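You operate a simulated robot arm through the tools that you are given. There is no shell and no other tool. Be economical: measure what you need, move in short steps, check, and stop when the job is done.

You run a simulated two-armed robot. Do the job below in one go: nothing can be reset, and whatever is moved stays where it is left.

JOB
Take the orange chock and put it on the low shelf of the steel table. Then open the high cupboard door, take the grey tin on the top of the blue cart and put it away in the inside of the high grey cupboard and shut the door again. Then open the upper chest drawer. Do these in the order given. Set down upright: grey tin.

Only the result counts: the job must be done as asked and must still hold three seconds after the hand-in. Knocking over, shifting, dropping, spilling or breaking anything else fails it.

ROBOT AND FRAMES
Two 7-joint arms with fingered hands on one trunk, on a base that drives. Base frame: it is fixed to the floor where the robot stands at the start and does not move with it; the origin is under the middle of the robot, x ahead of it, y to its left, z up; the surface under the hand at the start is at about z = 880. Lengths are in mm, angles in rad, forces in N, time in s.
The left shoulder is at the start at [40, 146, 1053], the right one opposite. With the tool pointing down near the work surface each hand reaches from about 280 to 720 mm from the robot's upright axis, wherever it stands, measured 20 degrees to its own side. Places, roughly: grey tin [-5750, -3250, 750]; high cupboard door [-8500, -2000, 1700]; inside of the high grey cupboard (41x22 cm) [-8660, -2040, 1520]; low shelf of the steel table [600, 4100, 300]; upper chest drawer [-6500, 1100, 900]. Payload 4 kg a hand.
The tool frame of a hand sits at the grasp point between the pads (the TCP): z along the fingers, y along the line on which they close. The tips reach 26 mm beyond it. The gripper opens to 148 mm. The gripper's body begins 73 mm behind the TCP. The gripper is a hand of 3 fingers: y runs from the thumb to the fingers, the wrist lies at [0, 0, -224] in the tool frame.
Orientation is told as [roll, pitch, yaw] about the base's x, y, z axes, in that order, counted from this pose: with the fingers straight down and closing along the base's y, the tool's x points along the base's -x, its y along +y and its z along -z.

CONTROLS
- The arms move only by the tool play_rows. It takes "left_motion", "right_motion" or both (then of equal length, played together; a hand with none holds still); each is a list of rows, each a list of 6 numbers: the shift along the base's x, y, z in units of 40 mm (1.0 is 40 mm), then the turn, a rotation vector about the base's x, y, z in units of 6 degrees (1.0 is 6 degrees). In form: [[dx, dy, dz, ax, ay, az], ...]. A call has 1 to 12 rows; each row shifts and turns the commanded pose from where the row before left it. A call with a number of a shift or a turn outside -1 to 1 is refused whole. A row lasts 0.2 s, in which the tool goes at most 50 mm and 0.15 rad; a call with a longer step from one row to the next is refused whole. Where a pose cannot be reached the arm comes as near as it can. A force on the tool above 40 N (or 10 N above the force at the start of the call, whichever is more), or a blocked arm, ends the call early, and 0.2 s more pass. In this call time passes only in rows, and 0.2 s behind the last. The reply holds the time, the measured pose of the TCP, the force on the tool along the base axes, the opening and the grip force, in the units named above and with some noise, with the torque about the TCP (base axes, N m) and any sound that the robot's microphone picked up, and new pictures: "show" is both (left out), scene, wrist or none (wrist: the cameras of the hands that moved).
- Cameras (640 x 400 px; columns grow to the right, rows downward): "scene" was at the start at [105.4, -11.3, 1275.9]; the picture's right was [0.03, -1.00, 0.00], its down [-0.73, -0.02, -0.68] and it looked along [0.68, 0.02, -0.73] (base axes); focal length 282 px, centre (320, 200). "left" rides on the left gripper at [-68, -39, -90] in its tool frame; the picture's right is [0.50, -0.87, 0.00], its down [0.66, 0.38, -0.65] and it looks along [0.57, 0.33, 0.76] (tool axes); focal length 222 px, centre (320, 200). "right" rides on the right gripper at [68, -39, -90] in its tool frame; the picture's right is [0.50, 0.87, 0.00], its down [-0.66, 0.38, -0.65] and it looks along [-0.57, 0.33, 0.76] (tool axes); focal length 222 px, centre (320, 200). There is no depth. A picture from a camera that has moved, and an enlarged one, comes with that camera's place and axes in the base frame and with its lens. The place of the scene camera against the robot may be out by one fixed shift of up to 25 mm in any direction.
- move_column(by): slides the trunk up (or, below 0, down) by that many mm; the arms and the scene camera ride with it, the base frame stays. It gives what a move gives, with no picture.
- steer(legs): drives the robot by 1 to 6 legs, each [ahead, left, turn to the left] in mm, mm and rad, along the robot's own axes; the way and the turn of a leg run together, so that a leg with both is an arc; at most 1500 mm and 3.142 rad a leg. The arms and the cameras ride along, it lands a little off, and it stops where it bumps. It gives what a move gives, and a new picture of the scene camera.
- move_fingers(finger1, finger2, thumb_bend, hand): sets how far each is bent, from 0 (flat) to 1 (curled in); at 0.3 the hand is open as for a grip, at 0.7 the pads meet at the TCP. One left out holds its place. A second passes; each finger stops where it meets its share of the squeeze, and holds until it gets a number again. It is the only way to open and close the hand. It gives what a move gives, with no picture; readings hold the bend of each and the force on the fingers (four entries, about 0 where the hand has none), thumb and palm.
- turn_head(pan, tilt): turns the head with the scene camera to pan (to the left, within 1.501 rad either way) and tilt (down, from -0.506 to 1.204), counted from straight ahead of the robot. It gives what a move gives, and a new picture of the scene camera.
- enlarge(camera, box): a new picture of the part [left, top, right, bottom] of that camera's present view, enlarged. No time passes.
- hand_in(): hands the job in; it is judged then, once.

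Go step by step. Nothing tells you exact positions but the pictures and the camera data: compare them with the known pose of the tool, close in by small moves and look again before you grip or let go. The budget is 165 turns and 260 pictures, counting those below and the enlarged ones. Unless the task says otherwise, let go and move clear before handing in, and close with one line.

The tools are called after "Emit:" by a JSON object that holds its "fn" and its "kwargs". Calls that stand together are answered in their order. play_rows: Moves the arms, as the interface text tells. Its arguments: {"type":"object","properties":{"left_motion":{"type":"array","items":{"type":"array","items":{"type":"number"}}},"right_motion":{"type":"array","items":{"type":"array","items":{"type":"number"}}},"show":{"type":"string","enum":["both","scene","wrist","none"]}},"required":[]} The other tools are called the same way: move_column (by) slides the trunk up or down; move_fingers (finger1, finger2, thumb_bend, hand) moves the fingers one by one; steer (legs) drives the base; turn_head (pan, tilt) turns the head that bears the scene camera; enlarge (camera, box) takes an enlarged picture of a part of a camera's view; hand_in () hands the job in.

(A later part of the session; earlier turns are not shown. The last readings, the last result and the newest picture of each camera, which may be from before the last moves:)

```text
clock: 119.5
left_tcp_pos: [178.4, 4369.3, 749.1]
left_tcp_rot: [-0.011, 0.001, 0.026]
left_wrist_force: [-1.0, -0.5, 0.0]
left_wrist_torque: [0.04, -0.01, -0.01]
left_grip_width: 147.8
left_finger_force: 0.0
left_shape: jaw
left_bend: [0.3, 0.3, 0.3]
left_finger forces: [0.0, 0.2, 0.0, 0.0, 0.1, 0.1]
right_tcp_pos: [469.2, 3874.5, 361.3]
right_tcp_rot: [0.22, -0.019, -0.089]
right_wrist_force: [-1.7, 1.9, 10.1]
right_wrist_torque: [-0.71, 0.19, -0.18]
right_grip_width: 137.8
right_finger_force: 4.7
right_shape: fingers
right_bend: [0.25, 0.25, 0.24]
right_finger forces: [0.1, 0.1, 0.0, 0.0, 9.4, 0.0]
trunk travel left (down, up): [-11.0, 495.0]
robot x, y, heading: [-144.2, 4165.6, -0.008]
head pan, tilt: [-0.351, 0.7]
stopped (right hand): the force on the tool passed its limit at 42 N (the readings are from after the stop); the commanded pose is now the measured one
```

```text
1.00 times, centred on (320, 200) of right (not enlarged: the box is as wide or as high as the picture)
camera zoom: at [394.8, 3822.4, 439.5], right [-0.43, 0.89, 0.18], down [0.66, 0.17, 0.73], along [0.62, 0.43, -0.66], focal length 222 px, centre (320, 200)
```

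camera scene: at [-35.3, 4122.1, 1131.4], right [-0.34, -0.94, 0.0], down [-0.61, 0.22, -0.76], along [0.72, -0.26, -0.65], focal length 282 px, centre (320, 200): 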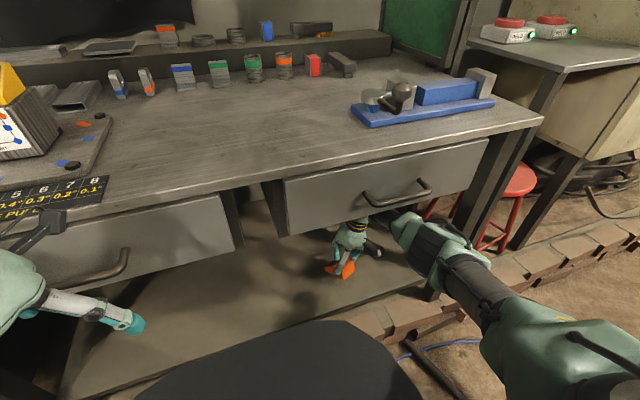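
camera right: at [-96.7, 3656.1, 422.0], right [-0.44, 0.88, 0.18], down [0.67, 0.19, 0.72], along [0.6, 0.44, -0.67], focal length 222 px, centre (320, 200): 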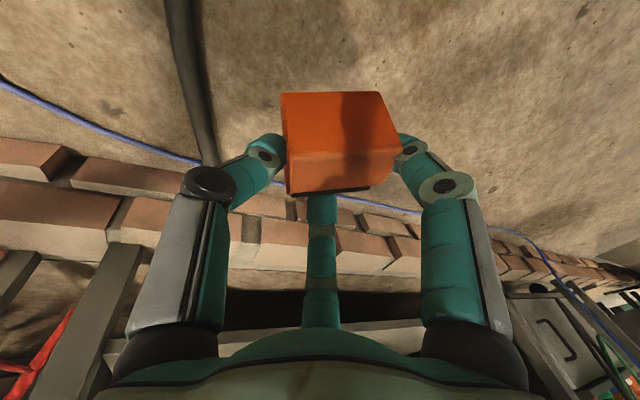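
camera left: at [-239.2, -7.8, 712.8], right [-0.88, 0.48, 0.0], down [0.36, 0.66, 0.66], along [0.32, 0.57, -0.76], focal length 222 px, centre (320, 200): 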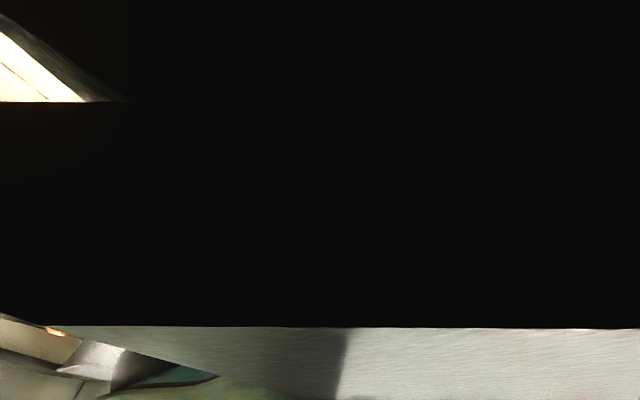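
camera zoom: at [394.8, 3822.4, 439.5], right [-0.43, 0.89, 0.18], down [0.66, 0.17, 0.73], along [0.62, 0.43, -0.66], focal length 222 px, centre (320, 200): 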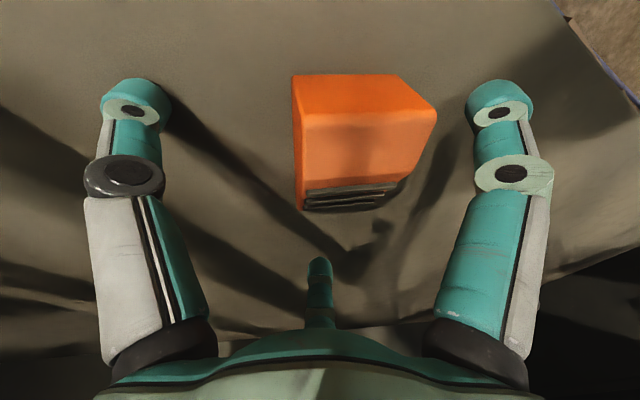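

Released. I'll lift straight up 60 mm, check, and back out.

Emit:
{"fn": "move_column", "kwargs": {"by": 60}}

Emit:
{"fn": "enlarge", "kwargs": {"camera": "right", "box": [0, 0, 640, 400]}}

Emit:
{"fn": "steer", "kwargs": {"legs": [[-350, 0, 0]]}}

Emit:
{"fn": "enlarge", "kwargs": {"camera": "scene", "box": [200, 150, 440, 300]}}

```text
clock: 120.5
left_tcp_pos: [179.3, 4370.5, 806.7]
left_tcp_rot: [-0.011, 0.001, 0.026]
left_wrist_force: [-0.1, -0.2, -0.5]
left_wrist_torque: [-0.01, -0.01, 0.02]
left_grip_width: 148.0
left_finger_force: 0.1
left_shape: jaw
left_bend: [0.3, 0.3, 0.3]
left_finger forces: [0.0, 0.0, 0.1, 0.0, 0.0, 0.0]
right_tcp_pos: [468.9, 3873.7, 418.7]
right_tcp_rot: [0.216, -0.017, -0.088]
right_wrist_force: [-0.6, 0.4, 0.5]
right_wrist_torque: [0.0, 0.0, 0.0]
right_grip_width: 137.3
right_finger_force: 0.1
right_shape: fingers
right_bend: [0.25, 0.25, 0.25]
right_finger forces: [0.1, 0.0, 0.1, 0.0, 0.1, 0.0]
trunk travel left (down, up): [-71.0, 435.0]
robot x, y, heading: [-141.7, 4168.3, -0.0]
head pan, tilt: [-0.351, 0.7]
```

```text
1.00 times, centred on (320, 200) of right (not enlarged: the box is as wide or as high as the picture)
camera zoom: at [393.9, 3821.6, 497.0], right [-0.43, 0.89, 0.18], down [0.66, 0.17, 0.73], along [0.62, 0.43, -0.66], focal length 222 px, centre (320, 200)
```

zoom: 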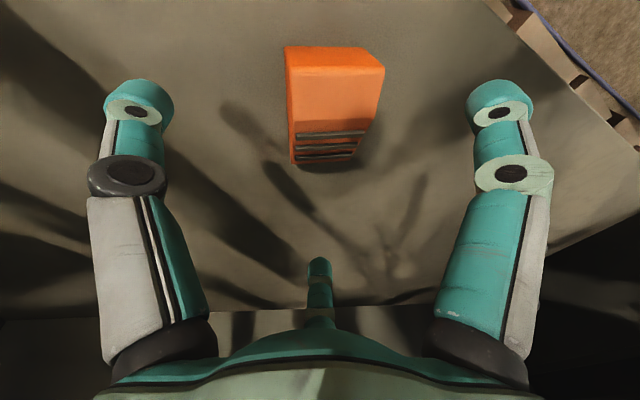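

```text
clock: 122.8
left_tcp_pos: [-165.2, 4370.5, 807.7]
left_tcp_rot: [-0.013, -0.001, 0.025]
left_wrist_force: [-0.2, -0.3, 0.2]
left_wrist_torque: [-0.01, 0.01, 0.03]
left_grip_width: 147.8
left_finger_force: 0.1
left_shape: jaw
left_bend: [0.3, 0.3, 0.3]
left_finger forces: [0.0, 0.1, 0.0, 0.0, 0.0, 0.0]
right_tcp_pos: [123.8, 3873.4, 419.4]
right_tcp_rot: [0.216, -0.018, -0.089]
right_wrist_force: [-0.5, 0.2, 0.4]
right_wrist_torque: [-0.02, -0.01, 0.03]
right_grip_width: 137.1
right_finger_force: 0.1
right_shape: fingers
right_bend: [0.25, 0.25, 0.25]
right_finger forces: [0.0, 0.0, 0.1, 0.0, 0.0, 0.0]
trunk travel left (down, up): [-71.0, 435.0]
robot x, y, heading: [-486.6, 4167.4, 0.0]
head pan, tilt: [-0.351, 0.7]
camera scene: at [-381.8, 4122.2, 1132.1], right [-0.34, -0.94, 0.0], down [-0.6, 0.22, -0.77], along [0.72, -0.26, -0.64], focal length 282 px, centre (320, 200)
```

scene: 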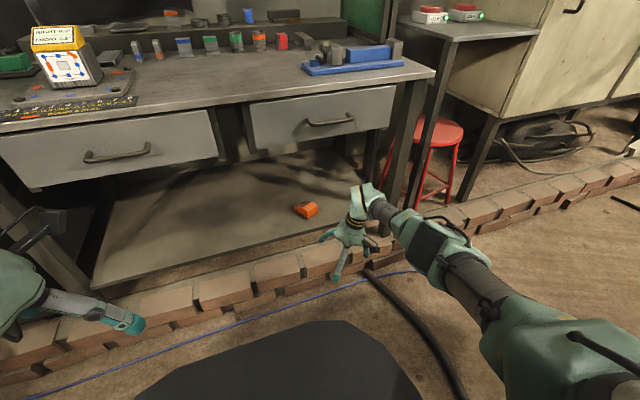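

```text
2.67 times, centred on (320, 225) of scene
camera zoom: at [-381.8, 4122.2, 1132.1], right [-0.34, -0.94, 0.0], down [-0.6, 0.22, -0.77], along [0.72, -0.26, -0.64], focal length 751 px, centre (320, 133)
```

zoom: 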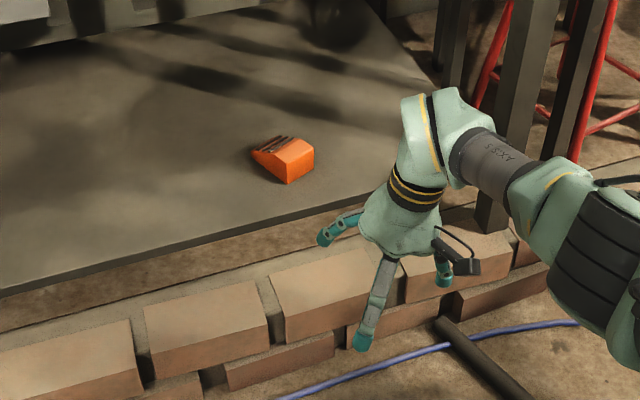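

Task one is done: the chock lies flat on the low shelf. Next I fold the right arm in, raise the trunk for a better view, and turn around to find the way to the cupboard.

Emit:
{"fn": "play_rows", "kwargs": {"right_motion": [[-1, 0, 0.6, 0, 0, 0], [-1, 0, 0.6, 0, 0, 0], [-1, 0, 0.6, 0, 0, 0], [-1, 0, 0.6, 0, 0, 0], [-1, 0, 0.6, 0, 0, 0], [-1, 0, 0.6, 0, 0, 0], [0, 0, 1, 0, 0, 0], [0, 0, 1, 0, 0, 0], [0, 0, 1, 0, 0, 0]], "show": "none"}}

Emit:
{"fn": "move_column", "kwargs": {"by": 152}}

Emit:
{"fn": "steer", "kwargs": {"legs": [[-150, 0, 0], [0, 0, 2.5]]}}

Emit:
{"fn": "turn_head", "kwargs": {"pan": 0.35, "tilt": 0.2}}

Emit:
{"fn": "turn_head", "kwargs": {"pan": 1.4, "tilt": 0.2}}

```text
clock: 124.8
left_tcp_pos: [-164.7, 4370.1, 807.3]
left_tcp_rot: [-0.012, 0.001, 0.025]
left_wrist_force: [-0.1, -0.7, -0.1]
left_wrist_torque: [-0.01, 0.01, -0.03]
left_grip_width: 147.9
left_finger_force: 0.0
left_shape: jaw
left_bend: [0.3, 0.3, 0.3]
left_finger forces: [0.0, 0.0, 0.0, 0.1, 0.2, 0.0]
right_tcp_pos: [-117.5, 3873.5, 684.7]
right_tcp_rot: [0.218, -0.018, -0.087]
right_wrist_force: [-0.2, -0.8, -0.1]
right_wrist_torque: [-0.01, 0.03, 0.01]
right_grip_width: 137.0
right_finger_force: 0.0
right_shape: fingers
right_bend: [0.25, 0.25, 0.25]
right_finger forces: [0.0, 0.1, 0.0, 0.1, 0.0, 0.0]
trunk travel left (down, up): [-71.0, 435.0]
robot x, y, heading: [-491.7, 4167.1, 0.001]
head pan, tilt: [-0.351, 0.7]
```

```text
clock: 126.5
left_tcp_pos: [-166.1, 4370.1, 962.1]
left_tcp_rot: [-0.011, 0.002, 0.025]
left_wrist_force: [-0.1, 0.0, -0.7]
left_wrist_torque: [0.02, -0.04, 0.03]
left_grip_width: 148.0
left_finger_force: 0.0
left_shape: jaw
left_bend: [0.3, 0.3, 0.3]
left_finger forces: [0.0, 0.0, 0.1, 0.0, 0.0, 0.1]
right_tcp_pos: [-114.9, 3873.4, 837.1]
right_tcp_rot: [0.217, -0.018, -0.087]
right_wrist_force: [-0.3, -0.6, -0.1]
right_wrist_torque: [-0.03, -0.01, 0.01]
right_grip_width: 137.3
right_finger_force: 0.1
right_shape: fingers
right_bend: [0.25, 0.25, 0.25]
right_finger forces: [0.0, 0.1, 0.0, 0.1, 0.0, 0.0]
trunk travel left (down, up): [-223.0, 283.0]
robot x, y, heading: [-489.7, 4165.7, 0.002]
head pan, tilt: [-0.351, 0.7]
```

```text
clock: 131.8
left_tcp_pos: [-868.6, 4484.7, 952.7]
left_tcp_rot: [-0.002, 0.027, 1.69]
left_wrist_force: [0.2, 0.3, -0.2]
left_wrist_torque: [0.0, -0.01, 0.03]
left_grip_width: 148.0
left_finger_force: 0.1
left_shape: jaw
left_bend: [0.3, 0.3, 0.3]
left_finger forces: [0.1, 0.0, 0.1, 0.0, 0.0, 0.1]
right_tcp_pos: [-383.3, 4582.3, 826.8]
right_tcp_rot: [0.219, -0.001, 1.582]
right_wrist_force: [0.4, -0.3, -0.6]
right_wrist_torque: [0.06, 0.0, -0.07]
right_grip_width: 136.9
right_finger_force: 0.0
right_shape: fingers
right_bend: [0.25, 0.25, 0.25]
right_finger forces: [0.0, 0.0, 0.0, 0.1, 0.0, 0.1]
trunk travel left (down, up): [-223.0, 283.0]
robot x, y, heading: [-641.8, 4172.5, 1.668]
head pan, tilt: [-0.351, 0.7]
stopped in leg 2: the robot was blocked; the commanded pose is now the measured one
camera scene: at [-608.7, 4282.1, 1281.8], right [0.97, -0.25, 0.0], down [-0.16, -0.64, -0.75], along [0.19, 0.73, -0.66], focal length 282 px, centre (320, 200)
```

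scene: 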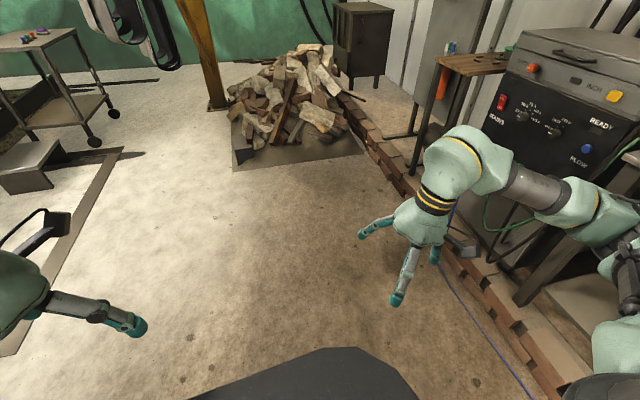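

```text
clock: 132.9
left_tcp_pos: [-870.4, 4486.2, 952.0]
left_tcp_rot: [-0.001, 0.026, 1.694]
left_wrist_force: [-0.4, 0.3, 0.3]
left_wrist_torque: [0.01, -0.01, -0.03]
left_grip_width: 148.0
left_finger_force: 0.0
left_shape: jaw
left_bend: [0.3, 0.3, 0.3]
left_finger forces: [0.0, 0.0, 0.0, 0.1, 0.1, 0.1]
right_tcp_pos: [-385.0, 4583.6, 825.0]
right_tcp_rot: [0.224, 0.003, 1.586]
right_wrist_force: [0.1, -0.2, -0.1]
right_wrist_torque: [0.0, 0.0, 0.02]
right_grip_width: 136.9
right_finger_force: 0.1
right_shape: fingers
right_bend: [0.25, 0.25, 0.25]
right_finger forces: [0.1, 0.1, 0.1, 0.1, 0.1, 0.0]
trunk travel left (down, up): [-223.0, 283.0]
robot x, y, heading: [-641.0, 4175.1, 1.678]
head pan, tilt: [0.351, 0.201]
camera scene: at [-670.1, 4286.6, 1326.9], right [0.9, 0.44, -0.01], down [0.08, -0.2, -0.98], along [-0.43, 0.88, -0.21], focal length 282 px, centre (320, 200)
```

scene: 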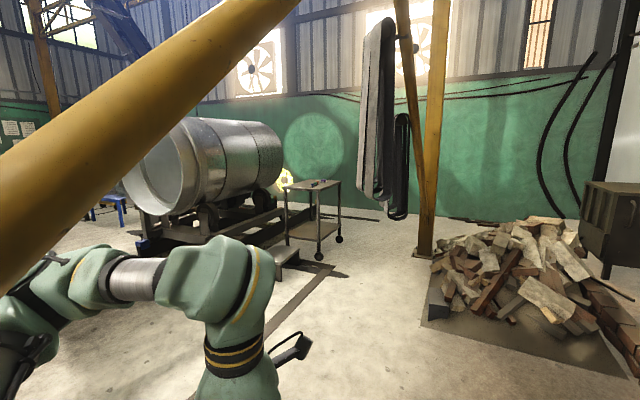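

```text
clock: 134.2
left_tcp_pos: [-870.6, 4486.3, 953.4]
left_tcp_rot: [-0.001, 0.026, 1.696]
left_wrist_force: [-0.1, 0.7, 0.0]
left_wrist_torque: [0.01, 0.03, 0.0]
left_grip_width: 147.8
left_finger_force: 0.1
left_shape: jaw
left_bend: [0.3, 0.3, 0.3]
left_finger forces: [0.0, 0.0, 0.0, 0.0, 0.1, 0.0]
right_tcp_pos: [-384.3, 4585.6, 824.6]
right_tcp_rot: [0.224, 0.004, 1.586]
right_wrist_force: [-1.0, -0.4, -0.2]
right_wrist_torque: [-0.03, 0.03, 0.01]
right_grip_width: 137.0
right_finger_force: 0.0
right_shape: fingers
right_bend: [0.25, 0.25, 0.25]
right_finger forces: [0.1, 0.1, 0.0, 0.0, 0.1, 0.0]
trunk travel left (down, up): [-223.0, 283.0]
robot x, y, heading: [-644.1, 4169.2, 1.675]
head pan, tilt: [1.4, 0.201]
camera scene: at [-722.3, 4209.5, 1329.0], right [0.07, 1.0, -0.02], down [0.19, -0.03, -0.98], along [-0.98, 0.06, -0.19], focal length 282 px, centre (320, 200)
```

scene: 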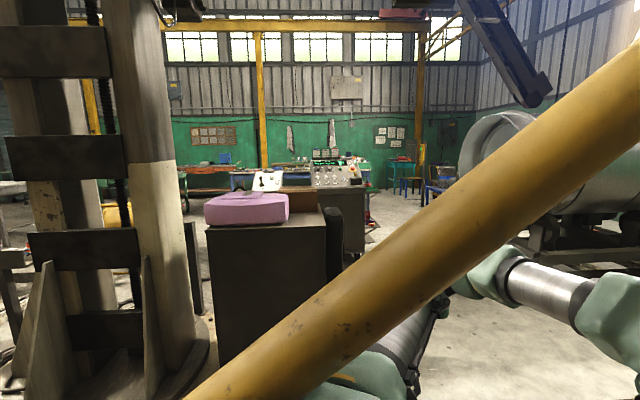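

A yellow brace stops my left arm. I'll go back the way I came instead: step right, turn right about to face south, and stretch both arms ahead to be narrow.

Emit:
{"fn": "steer", "kwargs": {"legs": [[0, -150, 0], [0, 0, -2.0], [0, 0, -1.24]]}}

Emit:
{"fn": "play_rows", "kwargs": {"left_motion": [[0, -1, 0, 0, 0, 0], [0, -1, 0, 0, 0, 0], [0, -1, 0, 0, 0, 0], [0, -1, 0, 0, 0, 0], [0, -1, 0, 0, 0, 0], [0, -1, 0, 0, 0, 0]], "right_motion": [[0, -1, 0, 0, 0, 0], [0, -1, 0, 0, 0, 0], [0, -1, 0, 0, 0, 0], [0, -1, 0, 0, 0, 0], [0, -1, 0, 0, 0, 0], [0, -1, 0, 0, 0, 0]], "show": "none"}}

Emit:
{"fn": "turn_head", "kwargs": {"pan": 0.0, "tilt": 0.4}}

```text
clock: 143.4
left_tcp_pos: [-227.3, 3848.8, 952.8]
left_tcp_rot: [-0.024, 0.018, -1.403]
left_wrist_force: [-0.3, 1.1, 0.3]
left_wrist_torque: [-0.11, 0.04, -0.01]
left_grip_width: 147.8
left_finger_force: 0.1
left_shape: jaw
left_bend: [0.3, 0.3, 0.3]
left_finger forces: [0.0, 0.1, 0.2, 0.0, 0.1, 0.1]
right_tcp_pos: [-712.2, 3726.7, 838.6]
right_tcp_rot: [0.201, -0.012, -1.512]
right_wrist_force: [0.0, 0.0, -1.0]
right_wrist_torque: [-0.02, -0.08, 0.02]
right_grip_width: 137.2
right_finger_force: 0.0
right_shape: fingers
right_bend: [0.25, 0.25, 0.25]
right_finger forces: [0.0, 0.0, 0.1, 0.1, 0.1, 0.0]
trunk travel left (down, up): [-223.0, 283.0]
robot x, y, heading: [-489.1, 4141.8, -1.422]
head pan, tilt: [1.4, 0.201]
camera scene: at [-368.6, 4096.3, 1329.3], right [-0.02, -1.0, -0.01], down [-0.22, 0.01, -0.98], along [0.98, -0.02, -0.22], focal length 282 px, centre (320, 200)
```

scene: 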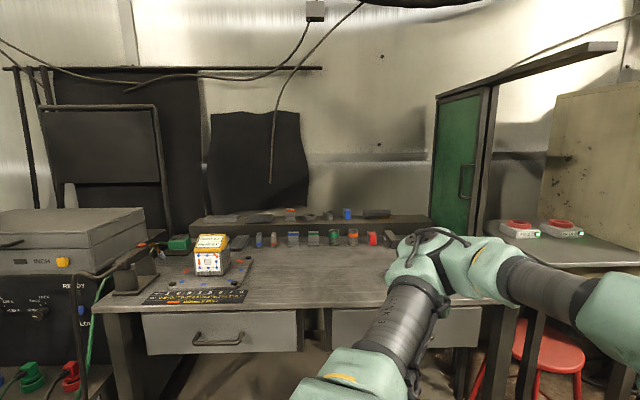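

```text
clock: 144.8
left_tcp_pos: [-239.8, 3614.7, 957.9]
left_tcp_rot: [-0.009, 0.008, -1.403]
left_wrist_force: [0.4, -1.2, 0.3]
left_wrist_torque: [0.03, 0.0, 0.0]
left_grip_width: 148.0
left_finger_force: 0.1
left_shape: jaw
left_bend: [0.3, 0.3, 0.3]
left_finger forces: [0.0, 0.0, 0.1, 0.0, 0.1, 0.0]
right_tcp_pos: [-725.0, 3491.5, 835.4]
right_tcp_rot: [0.217, -0.019, -1.511]
right_wrist_force: [0.6, -0.8, 0.9]
right_wrist_torque: [0.01, -0.01, -0.04]
right_grip_width: 137.3
right_finger_force: 0.0
right_shape: fingers
right_bend: [0.25, 0.25, 0.25]
right_finger forces: [0.1, 0.0, 0.1, 0.1, 0.0, 0.0]
trunk travel left (down, up): [-223.0, 283.0]
robot x, y, heading: [-489.6, 4141.6, -1.424]
head pan, tilt: [1.4, 0.201]
```

```text
clock: 146.3
left_tcp_pos: [-239.4, 3615.1, 959.8]
left_tcp_rot: [-0.01, 0.006, -1.403]
left_wrist_force: [-0.4, 0.8, 0.1]
left_wrist_torque: [-0.03, 0.01, 0.01]
left_grip_width: 147.6
left_finger_force: 0.0
left_shape: jaw
left_bend: [0.3, 0.3, 0.3]
left_finger forces: [0.0, 0.0, 0.0, 0.0, 0.1, 0.0]
right_tcp_pos: [-725.4, 3492.7, 837.5]
right_tcp_rot: [0.217, -0.022, -1.513]
right_wrist_force: [0.0, -0.3, -0.1]
right_wrist_torque: [-0.01, 0.01, 0.03]
right_grip_width: 137.2
right_finger_force: 0.0
right_shape: fingers
right_bend: [0.25, 0.25, 0.25]
right_finger forces: [0.0, 0.0, 0.1, 0.0, 0.0, 0.1]
trunk travel left (down, up): [-223.0, 283.0]
robot x, y, heading: [-485.7, 4141.4, -1.422]
head pan, tilt: [0.0, 0.4]
camera scene: at [-467.5, 4017.5, 1312.3], right [-0.99, -0.15, 0.0], down [-0.06, 0.39, -0.92], along [0.14, -0.91, -0.39], focal length 282 px, centre (320, 200)
```

scene: 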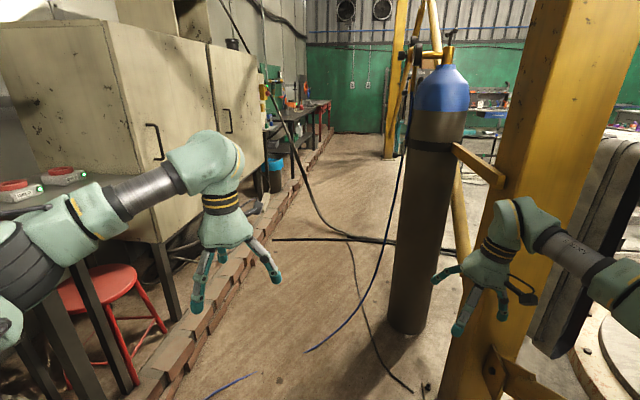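

The passage south is visible between the cylinder and the kerb. I'll line up and drive through it.

Emit:
{"fn": "steer", "kwargs": {"legs": [[0, 300, -0.15], [1100, 0, 0], [1100, 0, 0], [800, -350, 0]]}}

```text
clock: 153.0
left_tcp_pos: [-11.6, 2579.6, 964.4]
left_tcp_rot: [-0.015, -0.004, -1.557]
left_wrist_force: [-0.6, -0.2, 0.4]
left_wrist_torque: [-0.01, -0.01, -0.03]
left_grip_width: 147.9
left_finger_force: 0.1
left_shape: jaw
left_bend: [0.3, 0.3, 0.3]
left_finger forces: [0.1, 0.1, 0.1, 0.1, 0.1, 0.1]
right_tcp_pos: [-507.6, 2528.0, 856.6]
right_tcp_rot: [0.219, -0.053, -1.657]
right_wrist_force: [-0.3, 0.1, 0.3]
right_wrist_torque: [0.01, -0.02, 0.02]
right_grip_width: 136.8
right_finger_force: 0.0
right_shape: fingers
right_bend: [0.25, 0.25, 0.25]
right_finger forces: [0.0, 0.0, 0.1, 0.0, 0.1, 0.0]
trunk travel left (down, up): [-223.0, 283.0]
robot x, y, heading: [-182.4, 3132.8, -1.576]
head pan, tilt: [0.0, 0.4]
stopped in leg 2: the robot was blocked; the commanded pose is now the measured one
camera scene: at [-169.7, 3014.8, 1313.2], right [-1.0, 0.01, 0.01], down [0.0, 0.38, -0.92], along [-0.01, -0.92, -0.38], focal length 282 px, centre (320, 200)
```

scene: 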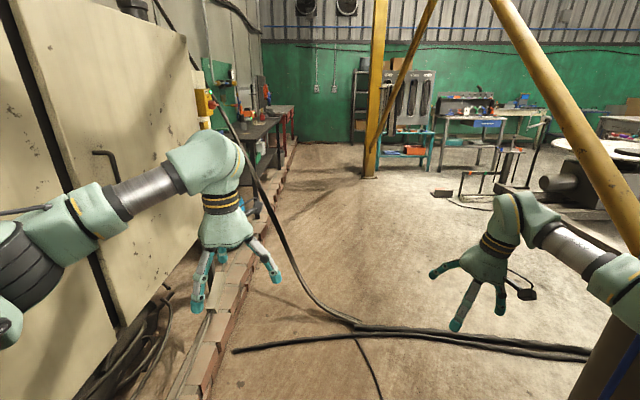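

My right arm, held too wide, met the cylinder. I'll back off a little, draw the right hand inward, and look at the cylinder.

Emit:
{"fn": "steer", "kwargs": {"legs": [[-150, 30, 0]]}}

Emit:
{"fn": "play_rows", "kwargs": {"right_motion": [[1, 0, 0, 0, 0, 0], [1, 0, 0, 0, 0, 0], [1, 0, 0, 0, 0, 0], [1, 0, 0, 0, 0, 0], [1, 0, 0, 0, 0, 0]], "show": "none"}}

Emit:
{"fn": "turn_head", "kwargs": {"pan": -0.9, "tilt": 0.5}}

```text
clock: 154.4
left_tcp_pos: [14.2, 2723.4, 959.9]
left_tcp_rot: [-0.008, 0.005, -1.554]
left_wrist_force: [-0.1, 0.6, -0.5]
left_wrist_torque: [0.02, 0.01, 0.02]
left_grip_width: 147.8
left_finger_force: 0.0
left_shape: jaw
left_bend: [0.3, 0.3, 0.3]
left_finger forces: [0.1, 0.1, 0.1, 0.0, 0.0, 0.0]
right_tcp_pos: [-482.0, 2672.2, 845.4]
right_tcp_rot: [0.222, -0.037, -1.657]
right_wrist_force: [-0.1, 1.3, 0.4]
right_wrist_torque: [-0.04, 0.0, -0.01]
right_grip_width: 137.2
right_finger_force: 0.1
right_shape: fingers
right_bend: [0.25, 0.25, 0.25]
right_finger forces: [0.1, 0.0, 0.0, 0.0, 0.1, 0.1]
trunk travel left (down, up): [-223.0, 283.0]
robot x, y, heading: [-150.7, 3285.3, -1.571]
head pan, tilt: [0.0, 0.4]
camera scene: at [-147.5, 3155.1, 1312.3], right [-1.0, 0.0, 0.0], down [0.0, 0.39, -0.92], along [0.0, -0.92, -0.39], focal length 282 px, centre (320, 200)
```

scene: 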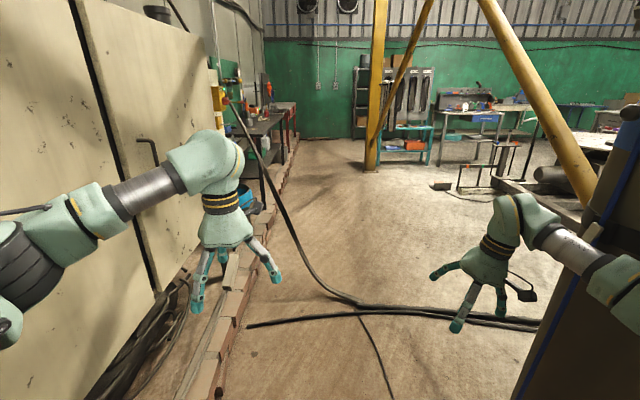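

```text
clock: 155.6
left_tcp_pos: [14.6, 2722.8, 960.2]
left_tcp_rot: [-0.011, 0.006, -1.556]
left_wrist_force: [-0.1, -0.6, -0.4]
left_wrist_torque: [0.03, 0.0, 0.01]
left_grip_width: 148.0
left_finger_force: 0.0
left_shape: jaw
left_bend: [0.3, 0.3, 0.3]
left_finger forces: [0.0, 0.1, 0.0, 0.1, 0.0, 0.1]
right_tcp_pos: [-280.6, 2670.1, 848.2]
right_tcp_rot: [0.221, -0.037, -1.66]
right_wrist_force: [-0.1, 0.4, 0.0]
right_wrist_torque: [0.01, 0.01, -0.01]
right_grip_width: 137.0
right_finger_force: 0.0
right_shape: fingers
right_bend: [0.25, 0.25, 0.25]
right_finger forces: [0.1, 0.0, 0.0, 0.1, 0.0, 0.0]
trunk travel left (down, up): [-223.0, 283.0]
robot x, y, heading: [-152.2, 3280.4, -1.574]
head pan, tilt: [0.0, 0.4]
```

```text
clock: 156.8
left_tcp_pos: [14.4, 2723.4, 961.3]
left_tcp_rot: [-0.01, 0.005, -1.555]
left_wrist_force: [-0.3, 0.0, 0.0]
left_wrist_torque: [0.0, -0.01, 0.01]
left_grip_width: 147.8
left_finger_force: 0.1
left_shape: jaw
left_bend: [0.3, 0.3, 0.3]
left_finger forces: [0.0, 0.0, 0.0, 0.0, 0.1, 0.0]
right_tcp_pos: [-281.8, 2670.5, 846.9]
right_tcp_rot: [0.221, -0.037, -1.658]
right_wrist_force: [0.6, -0.6, 0.0]
right_wrist_torque: [0.0, -0.01, 0.04]
right_grip_width: 137.3
right_finger_force: 0.0
right_shape: fingers
right_bend: [0.25, 0.25, 0.25]
right_finger forces: [0.0, 0.0, 0.0, 0.1, 0.1, 0.0]
trunk travel left (down, up): [-223.0, 283.0]
robot x, y, heading: [-152.5, 3284.2, -1.572]
head pan, tilt: [-0.901, 0.499]
camera scene: at [-218.6, 3191.3, 1303.1], right [-0.62, 0.79, 0.0], down [0.38, 0.3, -0.88], along [-0.69, -0.54, -0.48], focal length 282 px, centre (320, 200)
```

scene: 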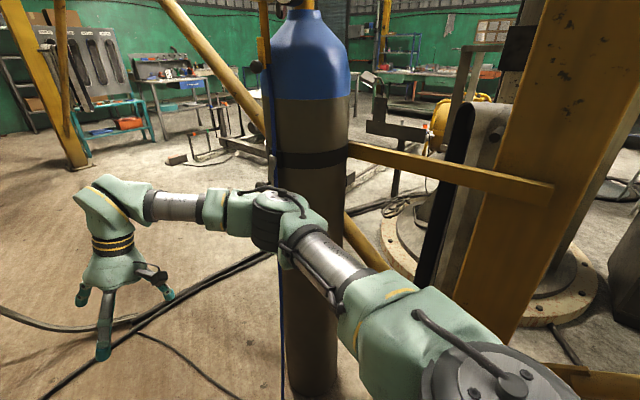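

The cylinder is strapped to the pillar and unmoved. The right elbow now has about 100 mm clearance, so I go on.

Emit:
{"fn": "steer", "kwargs": {"legs": [[700, 10, 0], [700, 0, 0], [900, -300, 0]]}}

Emit:
{"fn": "turn_head", "kwargs": {"pan": -0.8, "tilt": 0.15}}

Emit:
{"fn": "turn_head", "kwargs": {"pan": -1.5, "tilt": 0.15}}

```text
clock: 168.7
left_tcp_pos: [-331.9, 404.0, 960.7]
left_tcp_rot: [-0.008, 0.003, -1.574]
left_wrist_force: [0.1, -0.6, 0.1]
left_wrist_torque: [0.0, 0.01, 0.02]
left_grip_width: 147.8
left_finger_force: 0.1
left_shape: jaw
left_bend: [0.3, 0.3, 0.3]
left_finger forces: [0.1, 0.0, 0.1, 0.0, 0.0, 0.0]
right_tcp_pos: [-628.6, 357.2, 846.4]
right_tcp_rot: [0.223, -0.037, -1.677]
right_wrist_force: [0.6, 0.6, 0.2]
right_wrist_torque: [0.01, 0.01, 0.02]
right_grip_width: 137.1
right_finger_force: 0.1
right_shape: fingers
right_bend: [0.25, 0.25, 0.25]
right_finger forces: [0.0, 0.0, 0.1, 0.0, 0.0, 0.0]
trunk travel left (down, up): [-223.0, 283.0]
robot x, y, heading: [-491.8, 964.7, -1.587]
head pan, tilt: [-0.901, 0.499]
camera scene: at [-556.5, 876.9, 1303.1], right [-0.6, 0.8, 0.0], down [0.38, 0.29, -0.88], along [-0.7, -0.53, -0.48], focal length 282 px, centre (320, 200)
```

scene: 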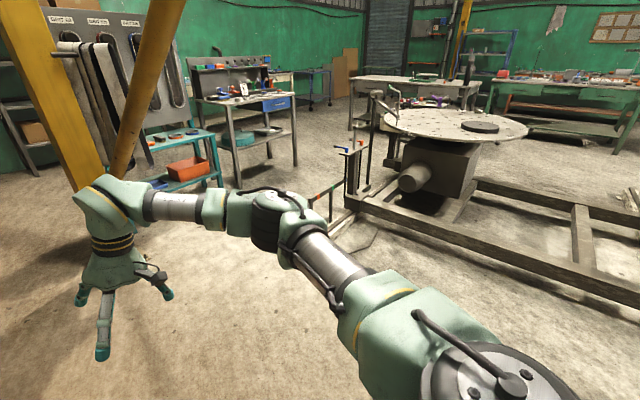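

```text
clock: 169.6
left_tcp_pos: [-331.4, 404.4, 960.1]
left_tcp_rot: [-0.011, 0.006, -1.573]
left_wrist_force: [0.0, -0.8, -0.9]
left_wrist_torque: [0.02, 0.01, 0.02]
left_grip_width: 147.9
left_finger_force: 0.1
left_shape: jaw
left_bend: [0.3, 0.3, 0.3]
left_finger forces: [0.0, 0.0, 0.0, 0.0, 0.1, 0.0]
right_tcp_pos: [-627.9, 356.7, 846.7]
right_tcp_rot: [0.222, -0.036, -1.677]
right_wrist_force: [0.0, 0.3, 0.6]
right_wrist_torque: [0.04, -0.01, 0.02]
right_grip_width: 137.1
right_finger_force: 0.1
right_shape: fingers
right_bend: [0.25, 0.25, 0.25]
right_finger forces: [0.1, 0.1, 0.0, 0.0, 0.0, 0.1]
trunk travel left (down, up): [-223.0, 283.0]
robot x, y, heading: [-489.4, 967.3, -1.594]
head pan, tilt: [-0.799, 0.15]
camera scene: at [-551.8, 869.0, 1335.4], right [-0.68, 0.73, 0.0], down [0.11, 0.1, -0.99], along [-0.72, -0.67, -0.15], focal length 282 px, centre (320, 200)
```

scene: 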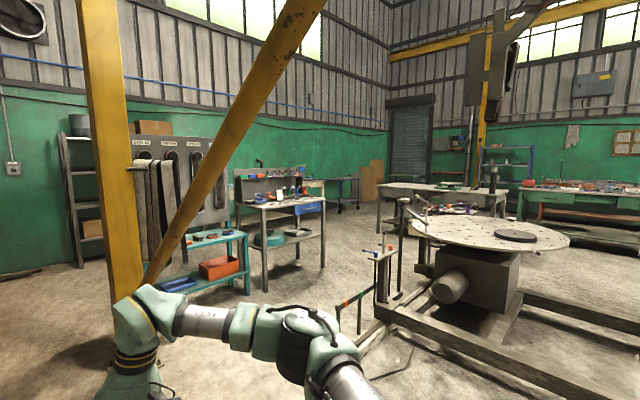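

```text
clock: 170.6
left_tcp_pos: [-331.3, 404.0, 960.2]
left_tcp_rot: [-0.009, 0.005, -1.574]
left_wrist_force: [0.2, -0.2, -0.6]
left_wrist_torque: [-0.02, 0.01, -0.02]
left_grip_width: 148.2
left_finger_force: 0.0
left_shape: jaw
left_bend: [0.3, 0.3, 0.3]
left_finger forces: [0.0, 0.1, 0.0, 0.1, 0.1, 0.0]
right_tcp_pos: [-627.4, 357.9, 847.0]
right_tcp_rot: [0.221, -0.036, -1.674]
right_wrist_force: [0.3, 0.3, -0.3]
right_wrist_torque: [-0.04, 0.02, -0.01]
right_grip_width: 137.0
right_finger_force: 0.1
right_shape: fingers
right_bend: [0.25, 0.25, 0.25]
right_finger forces: [0.0, 0.0, 0.1, 0.1, 0.1, 0.0]
trunk travel left (down, up): [-223.0, 283.0]
robot x, y, heading: [-485.2, 966.4, -1.589]
head pan, tilt: [-1.499, 0.15]
camera scene: at [-576.6, 927.3, 1335.5], right [-0.05, 1.0, 0.0], down [0.15, 0.01, -0.99], along [-0.99, -0.05, -0.15], focal length 282 px, centre (320, 200)
```

scene: 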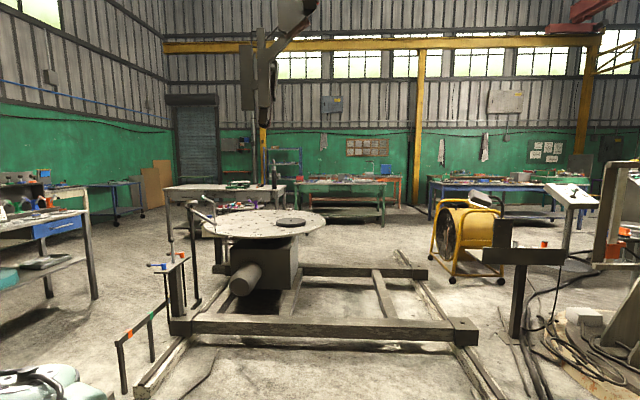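

The way west runs south of the turntable rig, between a small rod stand and the benches, under a diagonal brace. I'll turn west, move to its mouth and look closer.

Emit:
{"fn": "steer", "kwargs": {"legs": [[0, 0, -1.55], [300, 1000, 0]]}}

Emit:
{"fn": "turn_head", "kwargs": {"pan": 0.35, "tilt": 0.2}}

```text
clock: 178.4
left_tcp_pos: [-1290.8, 90.0, 933.8]
left_tcp_rot: [0.012, 0.061, 3.088]
left_wrist_force: [-0.8, -0.2, 0.5]
left_wrist_torque: [0.0, 0.0, 0.01]
left_grip_width: 147.9
left_finger_force: 0.2
left_shape: jaw
left_bend: [0.3, 0.3, 0.3]
left_finger forces: [0.1, 0.0, 0.0, 0.1, 0.1, 0.0]
right_tcp_pos: [-1340.5, 367.9, 841.8]
right_tcp_rot: [0.236, -0.03, 3.019]
right_wrist_force: [-0.3, 0.7, 0.1]
right_wrist_torque: [-0.03, 0.03, -0.01]
right_grip_width: 137.4
right_finger_force: 0.0
right_shape: fingers
right_bend: [0.25, 0.25, 0.25]
right_finger forces: [0.1, 0.2, 0.0, 0.1, 0.0, 0.1]
trunk travel left (down, up): [-223.0, 283.0]
robot x, y, heading: [-731.9, 204.2, 3.103]
head pan, tilt: [-1.499, 0.15]
stopped in leg 2: the robot was blocked; the commanded pose is now the measured one
camera scene: at [-755.7, 307.4, 1334.8], right [1.0, 0.04, 0.01], down [0.01, -0.17, -0.99], along [-0.03, 0.99, -0.17], focal length 282 px, centre (320, 200)
```

scene: 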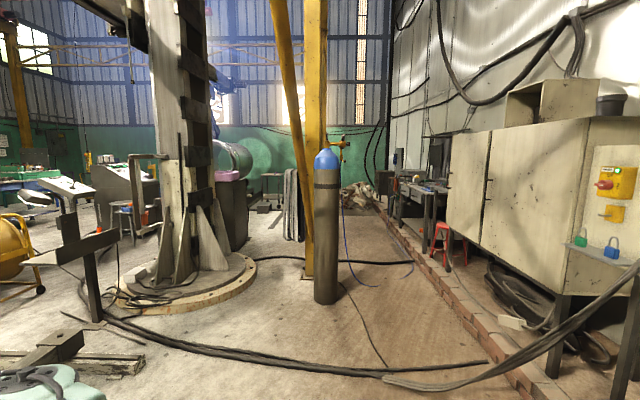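

```text
clock: 180.3
left_tcp_pos: [-1292.4, 88.2, 935.4]
left_tcp_rot: [0.014, 0.058, 3.093]
left_wrist_force: [-0.7, 0.2, 0.1]
left_wrist_torque: [0.05, 0.03, -0.02]
left_grip_width: 147.9
left_finger_force: 0.0
left_shape: jaw
left_bend: [0.3, 0.3, 0.3]
left_finger forces: [0.1, 0.1, 0.0, 0.0, 0.0, 0.0]
right_tcp_pos: [-1343.0, 365.1, 839.7]
right_tcp_rot: [0.238, -0.025, 3.025]
right_wrist_force: [0.1, 0.5, 0.0]
right_wrist_torque: [0.04, 0.0, 0.01]
right_grip_width: 137.0
right_finger_force: 0.0
right_shape: fingers
right_bend: [0.25, 0.25, 0.25]
right_finger forces: [0.0, 0.0, 0.0, 0.0, 0.1, 0.0]
trunk travel left (down, up): [-223.0, 283.0]
robot x, y, heading: [-729.4, 208.3, 3.112]
head pan, tilt: [0.351, 0.201]
camera scene: at [-842.6, 186.3, 1330.2], right [-0.31, 0.95, -0.02], down [0.2, 0.04, -0.98], along [-0.93, -0.31, -0.2], focal length 282 px, centre (320, 200)
```

scene: 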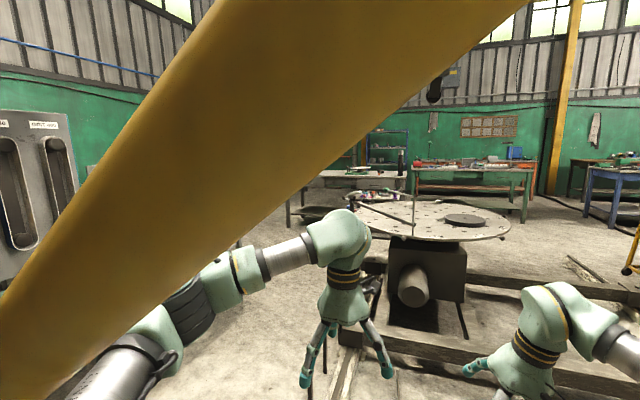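

The brace leans north from the pillar and touched my left elbow. I'll back north, cross west under its high part at y≈750, then go south on its far side.

Emit:
{"fn": "steer", "kwargs": {"legs": [[0, -560, 0], [740, 0, 0], [0, 0, 1.57]]}}

Emit:
{"fn": "turn_head", "kwargs": {"pan": -0.4, "tilt": 0.3}}

```text
clock: 191.0
left_tcp_pos: [-1330.0, 236.7, 936.6]
left_tcp_rot: [-0.006, 0.05, -1.611]
left_wrist_force: [0.4, -0.4, 0.0]
left_wrist_torque: [0.0, 0.03, 0.01]
left_grip_width: 147.7
left_finger_force: 0.0
left_shape: jaw
left_bend: [0.3, 0.3, 0.3]
left_finger forces: [0.1, 0.0, 0.0, 0.2, 0.0, 0.0]
right_tcp_pos: [-1612.7, 185.2, 846.0]
right_tcp_rot: [0.219, -0.034, -1.685]
right_wrist_force: [0.2, -0.5, -0.6]
right_wrist_torque: [0.02, 0.0, -0.01]
right_grip_width: 136.9
right_finger_force: 0.1
right_shape: fingers
right_bend: [0.25, 0.25, 0.25]
right_finger forces: [0.1, 0.0, 0.0, 0.1, 0.1, 0.0]
trunk travel left (down, up): [-223.0, 283.0]
robot x, y, heading: [-1469.4, 792.6, -1.596]
head pan, tilt: [0.351, 0.201]
camera scene: at [-1434.4, 670.5, 1330.8], right [-0.95, -0.32, 0.0], down [-0.06, 0.19, -0.98], along [0.31, -0.93, -0.2], focal length 282 px, centre (320, 200)
```

scene: 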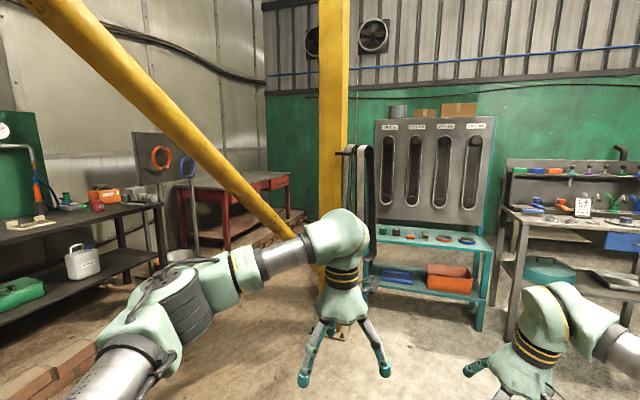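

```text
clock: 192.1
left_tcp_pos: [-1329.8, 237.3, 937.4]
left_tcp_rot: [-0.006, 0.051, -1.61]
left_wrist_force: [0.0, 0.0, -0.5]
left_wrist_torque: [-0.04, 0.0, -0.03]
left_grip_width: 147.9
left_finger_force: 0.0
left_shape: jaw
left_bend: [0.3, 0.3, 0.3]
left_finger forces: [0.0, 0.0, 0.0, 0.0, 0.0, 0.0]
right_tcp_pos: [-1612.8, 185.4, 845.6]
right_tcp_rot: [0.22, -0.035, -1.685]
right_wrist_force: [0.0, 0.8, -0.2]
right_wrist_torque: [0.01, 0.02, 0.0]
right_grip_width: 137.2
right_finger_force: 0.1
right_shape: fingers
right_bend: [0.25, 0.25, 0.25]
right_finger forces: [0.0, 0.1, 0.1, 0.0, 0.1, 0.0]
trunk travel left (down, up): [-223.0, 283.0]
robot x, y, heading: [-1468.5, 792.8, -1.605]
head pan, tilt: [-0.4, 0.3]
camera scene: at [-1502.7, 674.0, 1321.5], right [-0.91, 0.41, 0.0], down [0.12, 0.27, -0.96], along [-0.4, -0.87, -0.3], focal length 282 px, centre (320, 200)
```

scene: 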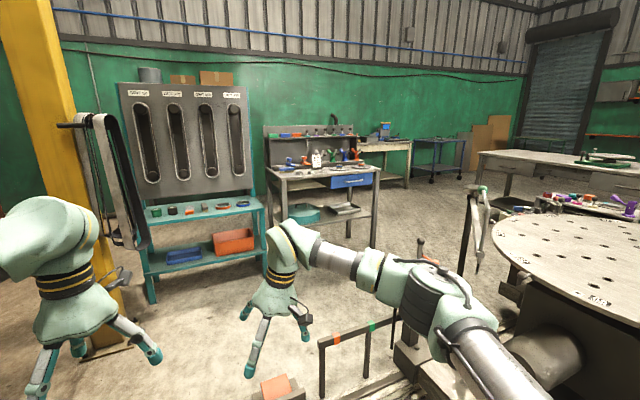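

South lies a corridor between a low block and barrier (near [-1750, -405], [-1950, -263]) and the benches at y≈-1450. I'll draw the arms in, go south, turn west there, and continue.

Emit:
{"fn": "play_rows", "kwargs": {"left_motion": [[0, 1, 0, 0, 0, 0], [0, 1, 0, 0, 0, 0], [0, 1, 0, 0, 0, 0], [0, 1, 0, 0, 0, 0], [0, 1, 0, 0, 0, 0]], "right_motion": [[0, 1, 0, 0, 0, 0], [0, 1, 0, 0, 0, 0], [0, 1, 0, 0, 0, 0], [0, 1, 0, 0, 0, 0], [0, 1, 0, 0, 0, 0]], "show": "none"}}

Emit:
{"fn": "steer", "kwargs": {"legs": [[750, 60, 0], [780, 60, 0], [0, 0, -1.54], [500, 150, 0]]}}

Emit:
{"fn": "turn_head", "kwargs": {"pan": 0.0, "tilt": 0.3}}

```text
clock: 193.3
left_tcp_pos: [-1329.7, 438.1, 938.4]
left_tcp_rot: [-0.005, 0.048, -1.607]
left_wrist_force: [0.8, 1.0, 0.1]
left_wrist_torque: [0.02, -0.01, 0.0]
left_grip_width: 147.8
left_finger_force: 0.0
left_shape: jaw
left_bend: [0.3, 0.3, 0.3]
left_finger forces: [0.0, 0.0, 0.0, 0.1, 0.0, 0.0]
right_tcp_pos: [-1614.1, 387.5, 847.8]
right_tcp_rot: [0.221, -0.037, -1.684]
right_wrist_force: [0.4, 0.2, -0.8]
right_wrist_torque: [-0.03, -0.03, -0.05]
right_grip_width: 137.2
right_finger_force: 0.2
right_shape: fingers
right_bend: [0.25, 0.25, 0.25]
right_finger forces: [0.0, 0.0, 0.1, 0.0, 0.0, 0.0]
trunk travel left (down, up): [-223.0, 283.0]
robot x, y, heading: [-1463.9, 792.1, -1.599]
head pan, tilt: [-0.4, 0.3]
```

```text
clock: 198.5
left_tcp_pos: [-1291.1, -404.6, 936.7]
left_tcp_rot: [-0.008, 0.051, -1.65]
left_wrist_force: [0.4, -0.2, -0.4]
left_wrist_torque: [0.01, 0.0, 0.03]
left_grip_width: 148.1
left_finger_force: 0.1
left_shape: jaw
left_bend: [0.3, 0.3, 0.3]
left_finger forces: [0.0, 0.1, 0.1, 0.0, 0.0, 0.0]
right_tcp_pos: [-1575.9, -443.7, 846.3]
right_tcp_rot: [0.22, -0.034, -1.725]
right_wrist_force: [-1.0, 0.5, -0.2]
right_wrist_torque: [-0.01, -0.02, -0.03]
right_grip_width: 137.1
right_finger_force: 0.0
right_shape: fingers
right_bend: [0.25, 0.25, 0.25]
right_finger forces: [0.0, 0.1, 0.0, 0.1, 0.0, 0.1]
trunk travel left (down, up): [-223.0, 283.0]
robot x, y, heading: [-1414.1, -38.3, -1.643]
head pan, tilt: [-0.4, 0.3]
stopped in leg 2: the robot was blocked; the commanded pose is now the measured one
camera scene: at [-1451.6, -159.6, 1321.5], right [-0.89, 0.45, 0.0], down [0.13, 0.26, -0.96], along [-0.43, -0.85, -0.3], focal length 282 px, centre (320, 200)
```

scene: 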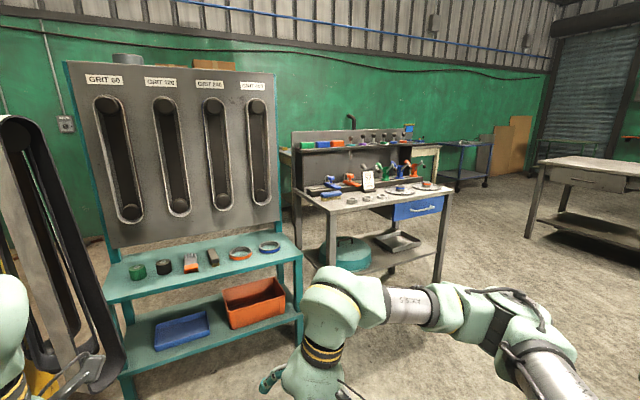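

```text
clock: 199.4
left_tcp_pos: [-1290.7, -402.7, 937.2]
left_tcp_rot: [-0.004, 0.051, -1.652]
left_wrist_force: [0.3, 0.3, 0.9]
left_wrist_torque: [-0.01, -0.03, 0.02]
left_grip_width: 147.9
left_finger_force: 0.1
left_shape: jaw
left_bend: [0.3, 0.3, 0.3]
left_finger forces: [0.0, 0.0, 0.0, 0.1, 0.0, 0.0]
right_tcp_pos: [-1576.0, -442.7, 846.0]
right_tcp_rot: [0.22, -0.035, -1.725]
right_wrist_force: [0.5, 0.1, -0.5]
right_wrist_torque: [-0.01, 0.03, -0.04]
right_grip_width: 137.4
right_finger_force: 0.1
right_shape: fingers
right_bend: [0.25, 0.25, 0.25]
right_finger forces: [0.0, 0.0, 0.0, 0.1, 0.1, 0.0]
trunk travel left (down, up): [-223.0, 283.0]
robot x, y, heading: [-1416.2, -40.1, -1.637]
head pan, tilt: [0.0, 0.3]
camera scene: at [-1417.4, -168.5, 1321.5], right [-1.0, 0.07, 0.0], down [0.02, 0.3, -0.96], along [-0.07, -0.95, -0.3], focal length 282 px, centre (320, 200)
```

scene: 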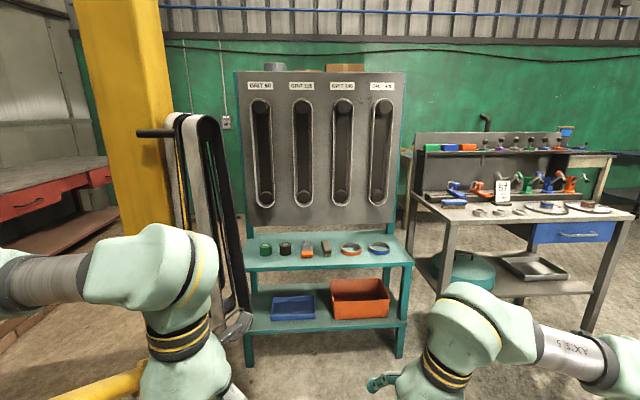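

Blocked again; I'll look down to the right and left to see what touches.

Emit:
{"fn": "turn_head", "kwargs": {"pan": -0.6, "tilt": 1.1}}

Emit:
{"fn": "turn_head", "kwargs": {"pan": 0.6, "tilt": 1.0}}

```text
clock: 200.5
left_tcp_pos: [-1291.0, -404.0, 937.0]
left_tcp_rot: [-0.005, 0.049, -1.651]
left_wrist_force: [0.3, 0.5, -0.2]
left_wrist_torque: [0.0, 0.01, 0.01]
left_grip_width: 147.8
left_finger_force: 0.0
left_shape: jaw
left_bend: [0.3, 0.3, 0.3]
left_finger forces: [0.0, 0.0, 0.0, 0.1, 0.0, 0.1]
right_tcp_pos: [-1575.6, -443.0, 844.8]
right_tcp_rot: [0.22, -0.034, -1.727]
right_wrist_force: [0.0, 0.4, 0.6]
right_wrist_torque: [-0.02, -0.03, 0.0]
right_grip_width: 137.1
right_finger_force: 0.1
right_shape: fingers
right_bend: [0.25, 0.25, 0.25]
right_finger forces: [0.0, 0.1, 0.0, 0.1, 0.1, 0.0]
trunk travel left (down, up): [-223.0, 283.0]
robot x, y, heading: [-1417.7, -40.1, -1.639]
head pan, tilt: [-0.6, 1.1]
camera scene: at [-1449.8, -124.8, 1255.5], right [-0.78, 0.62, 0.0], down [0.55, 0.7, -0.45], along [-0.28, -0.36, -0.89], focal length 282 px, centre (320, 200)
```

scene: 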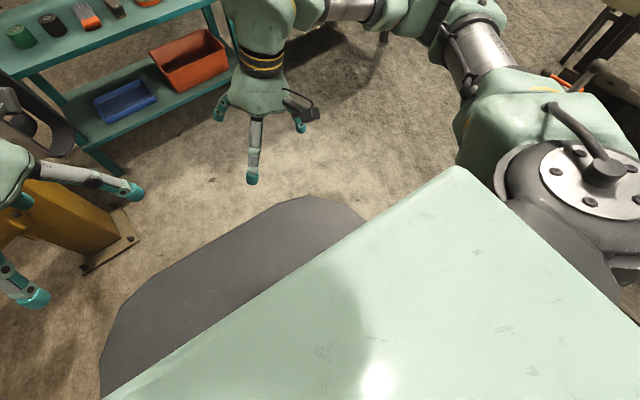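

```text
clock: 201.9
left_tcp_pos: [-1291.4, -403.6, 937.5]
left_tcp_rot: [-0.006, 0.049, -1.651]
left_wrist_force: [0.7, -0.1, 0.6]
left_wrist_torque: [0.0, -0.02, 0.04]
left_grip_width: 148.2
left_finger_force: 0.1
left_shape: jaw
left_bend: [0.3, 0.3, 0.3]
left_finger forces: [0.1, 0.0, 0.0, 0.0, 0.0, 0.1]
right_tcp_pos: [-1577.3, -443.0, 845.3]
right_tcp_rot: [0.221, -0.036, -1.726]
right_wrist_force: [0.2, -0.3, -0.4]
right_wrist_torque: [-0.03, 0.0, 0.01]
right_grip_width: 137.1
right_finger_force: 0.1
right_shape: fingers
right_bend: [0.25, 0.25, 0.25]
right_finger forces: [0.0, 0.0, 0.0, 0.0, 0.0, 0.0]
trunk travel left (down, up): [-223.0, 283.0]
robot x, y, heading: [-1417.5, -44.6, -1.638]
head pan, tilt: [0.6, 1.0]
camera scene: at [-1375.4, -135.4, 1262.0], right [-0.86, -0.5, 0.0], down [-0.42, 0.73, -0.54], along [0.27, -0.47, -0.84], focal length 282 px, centre (320, 200)
```

scene: 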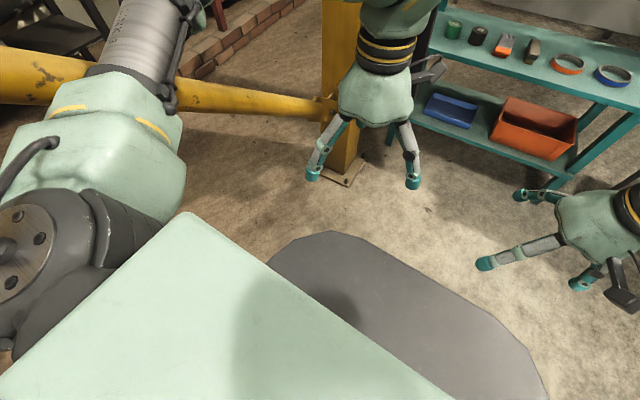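

Likely the base's front right corner met the low block. I'll back off and look at it.

Emit:
{"fn": "steer", "kwargs": {"legs": [[-250, 0, 0.05]]}}

Emit:
{"fn": "turn_head", "kwargs": {"pan": -0.55, "tilt": 0.75}}

```text
clock: 203.8
left_tcp_pos: [-1289.0, -153.2, 938.5]
left_tcp_rot: [0.01, 0.047, -1.665]
left_wrist_force: [0.3, -0.4, 0.2]
left_wrist_torque: [0.04, 0.01, -0.03]
left_grip_width: 148.2
left_finger_force: 0.1
left_shape: jaw
left_bend: [0.3, 0.3, 0.3]
left_finger forces: [0.0, 0.0, 0.0, 0.0, 0.1, 0.0]
right_tcp_pos: [-1561.8, -202.2, 844.0]
right_tcp_rot: [0.229, -0.032, -1.706]
right_wrist_force: [0.1, -0.3, 0.3]
right_wrist_torque: [-0.03, 0.01, 0.0]
right_grip_width: 137.3
right_finger_force: 0.1
right_shape: fingers
right_bend: [0.25, 0.25, 0.25]
right_finger forces: [0.0, 0.0, 0.1, 0.0, 0.0, 0.0]
trunk travel left (down, up): [-223.0, 283.0]
robot x, y, heading: [-1406.9, 203.2, -1.621]
head pan, tilt: [0.6, 1.0]
stopped in leg 1: the robot was blocked; the commanded pose is now the measured one
camera scene: at [-1371.5, 110.2, 1262.3], right [-0.85, -0.52, -0.01], down [-0.44, 0.72, -0.54], along [0.29, -0.46, -0.84], focal length 282 px, centre (320, 200)
```

scene: 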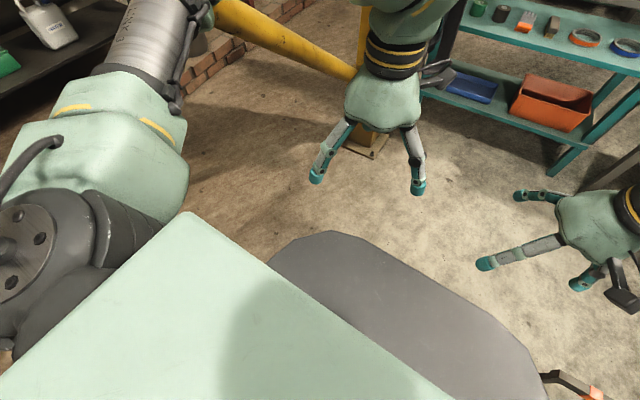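

```text
clock: 205.2
left_tcp_pos: [-1288.5, -153.8, 937.9]
left_tcp_rot: [0.013, 0.053, -1.658]
left_wrist_force: [0.0, 0.2, -0.1]
left_wrist_torque: [-0.03, 0.01, 0.0]
left_grip_width: 148.1
left_finger_force: 0.1
left_shape: jaw
left_bend: [0.3, 0.3, 0.3]
left_finger forces: [0.1, 0.1, 0.1, 0.0, 0.0, 0.0]
right_tcp_pos: [-1562.0, -203.1, 843.6]
right_tcp_rot: [0.229, -0.032, -1.702]
right_wrist_force: [-0.8, 0.5, 0.8]
right_wrist_torque: [0.01, 0.01, -0.03]
right_grip_width: 137.2
right_finger_force: 0.1
right_shape: fingers
right_bend: [0.25, 0.25, 0.25]
right_finger forces: [0.0, 0.1, 0.0, 0.0, 0.1, 0.0]
trunk travel left (down, up): [-223.0, 283.0]
robot x, y, heading: [-1405.1, 205.2, -1.619]
head pan, tilt: [-0.55, 0.75]
camera scene: at [-1457.0, 98.4, 1280.4], right [-0.83, 0.56, -0.01], down [0.39, 0.57, -0.73], along [-0.4, -0.6, -0.69], focal length 282 px, centre (320, 200)
```

scene: 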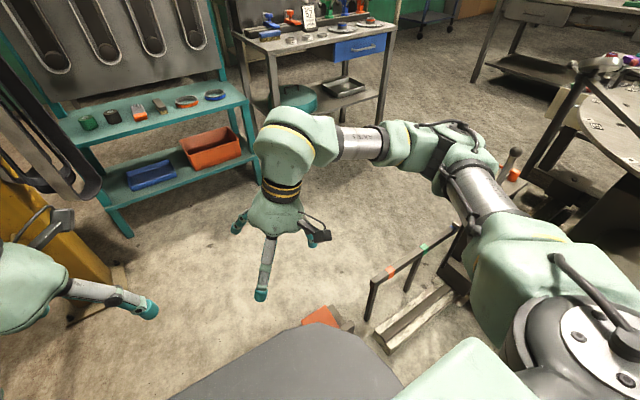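

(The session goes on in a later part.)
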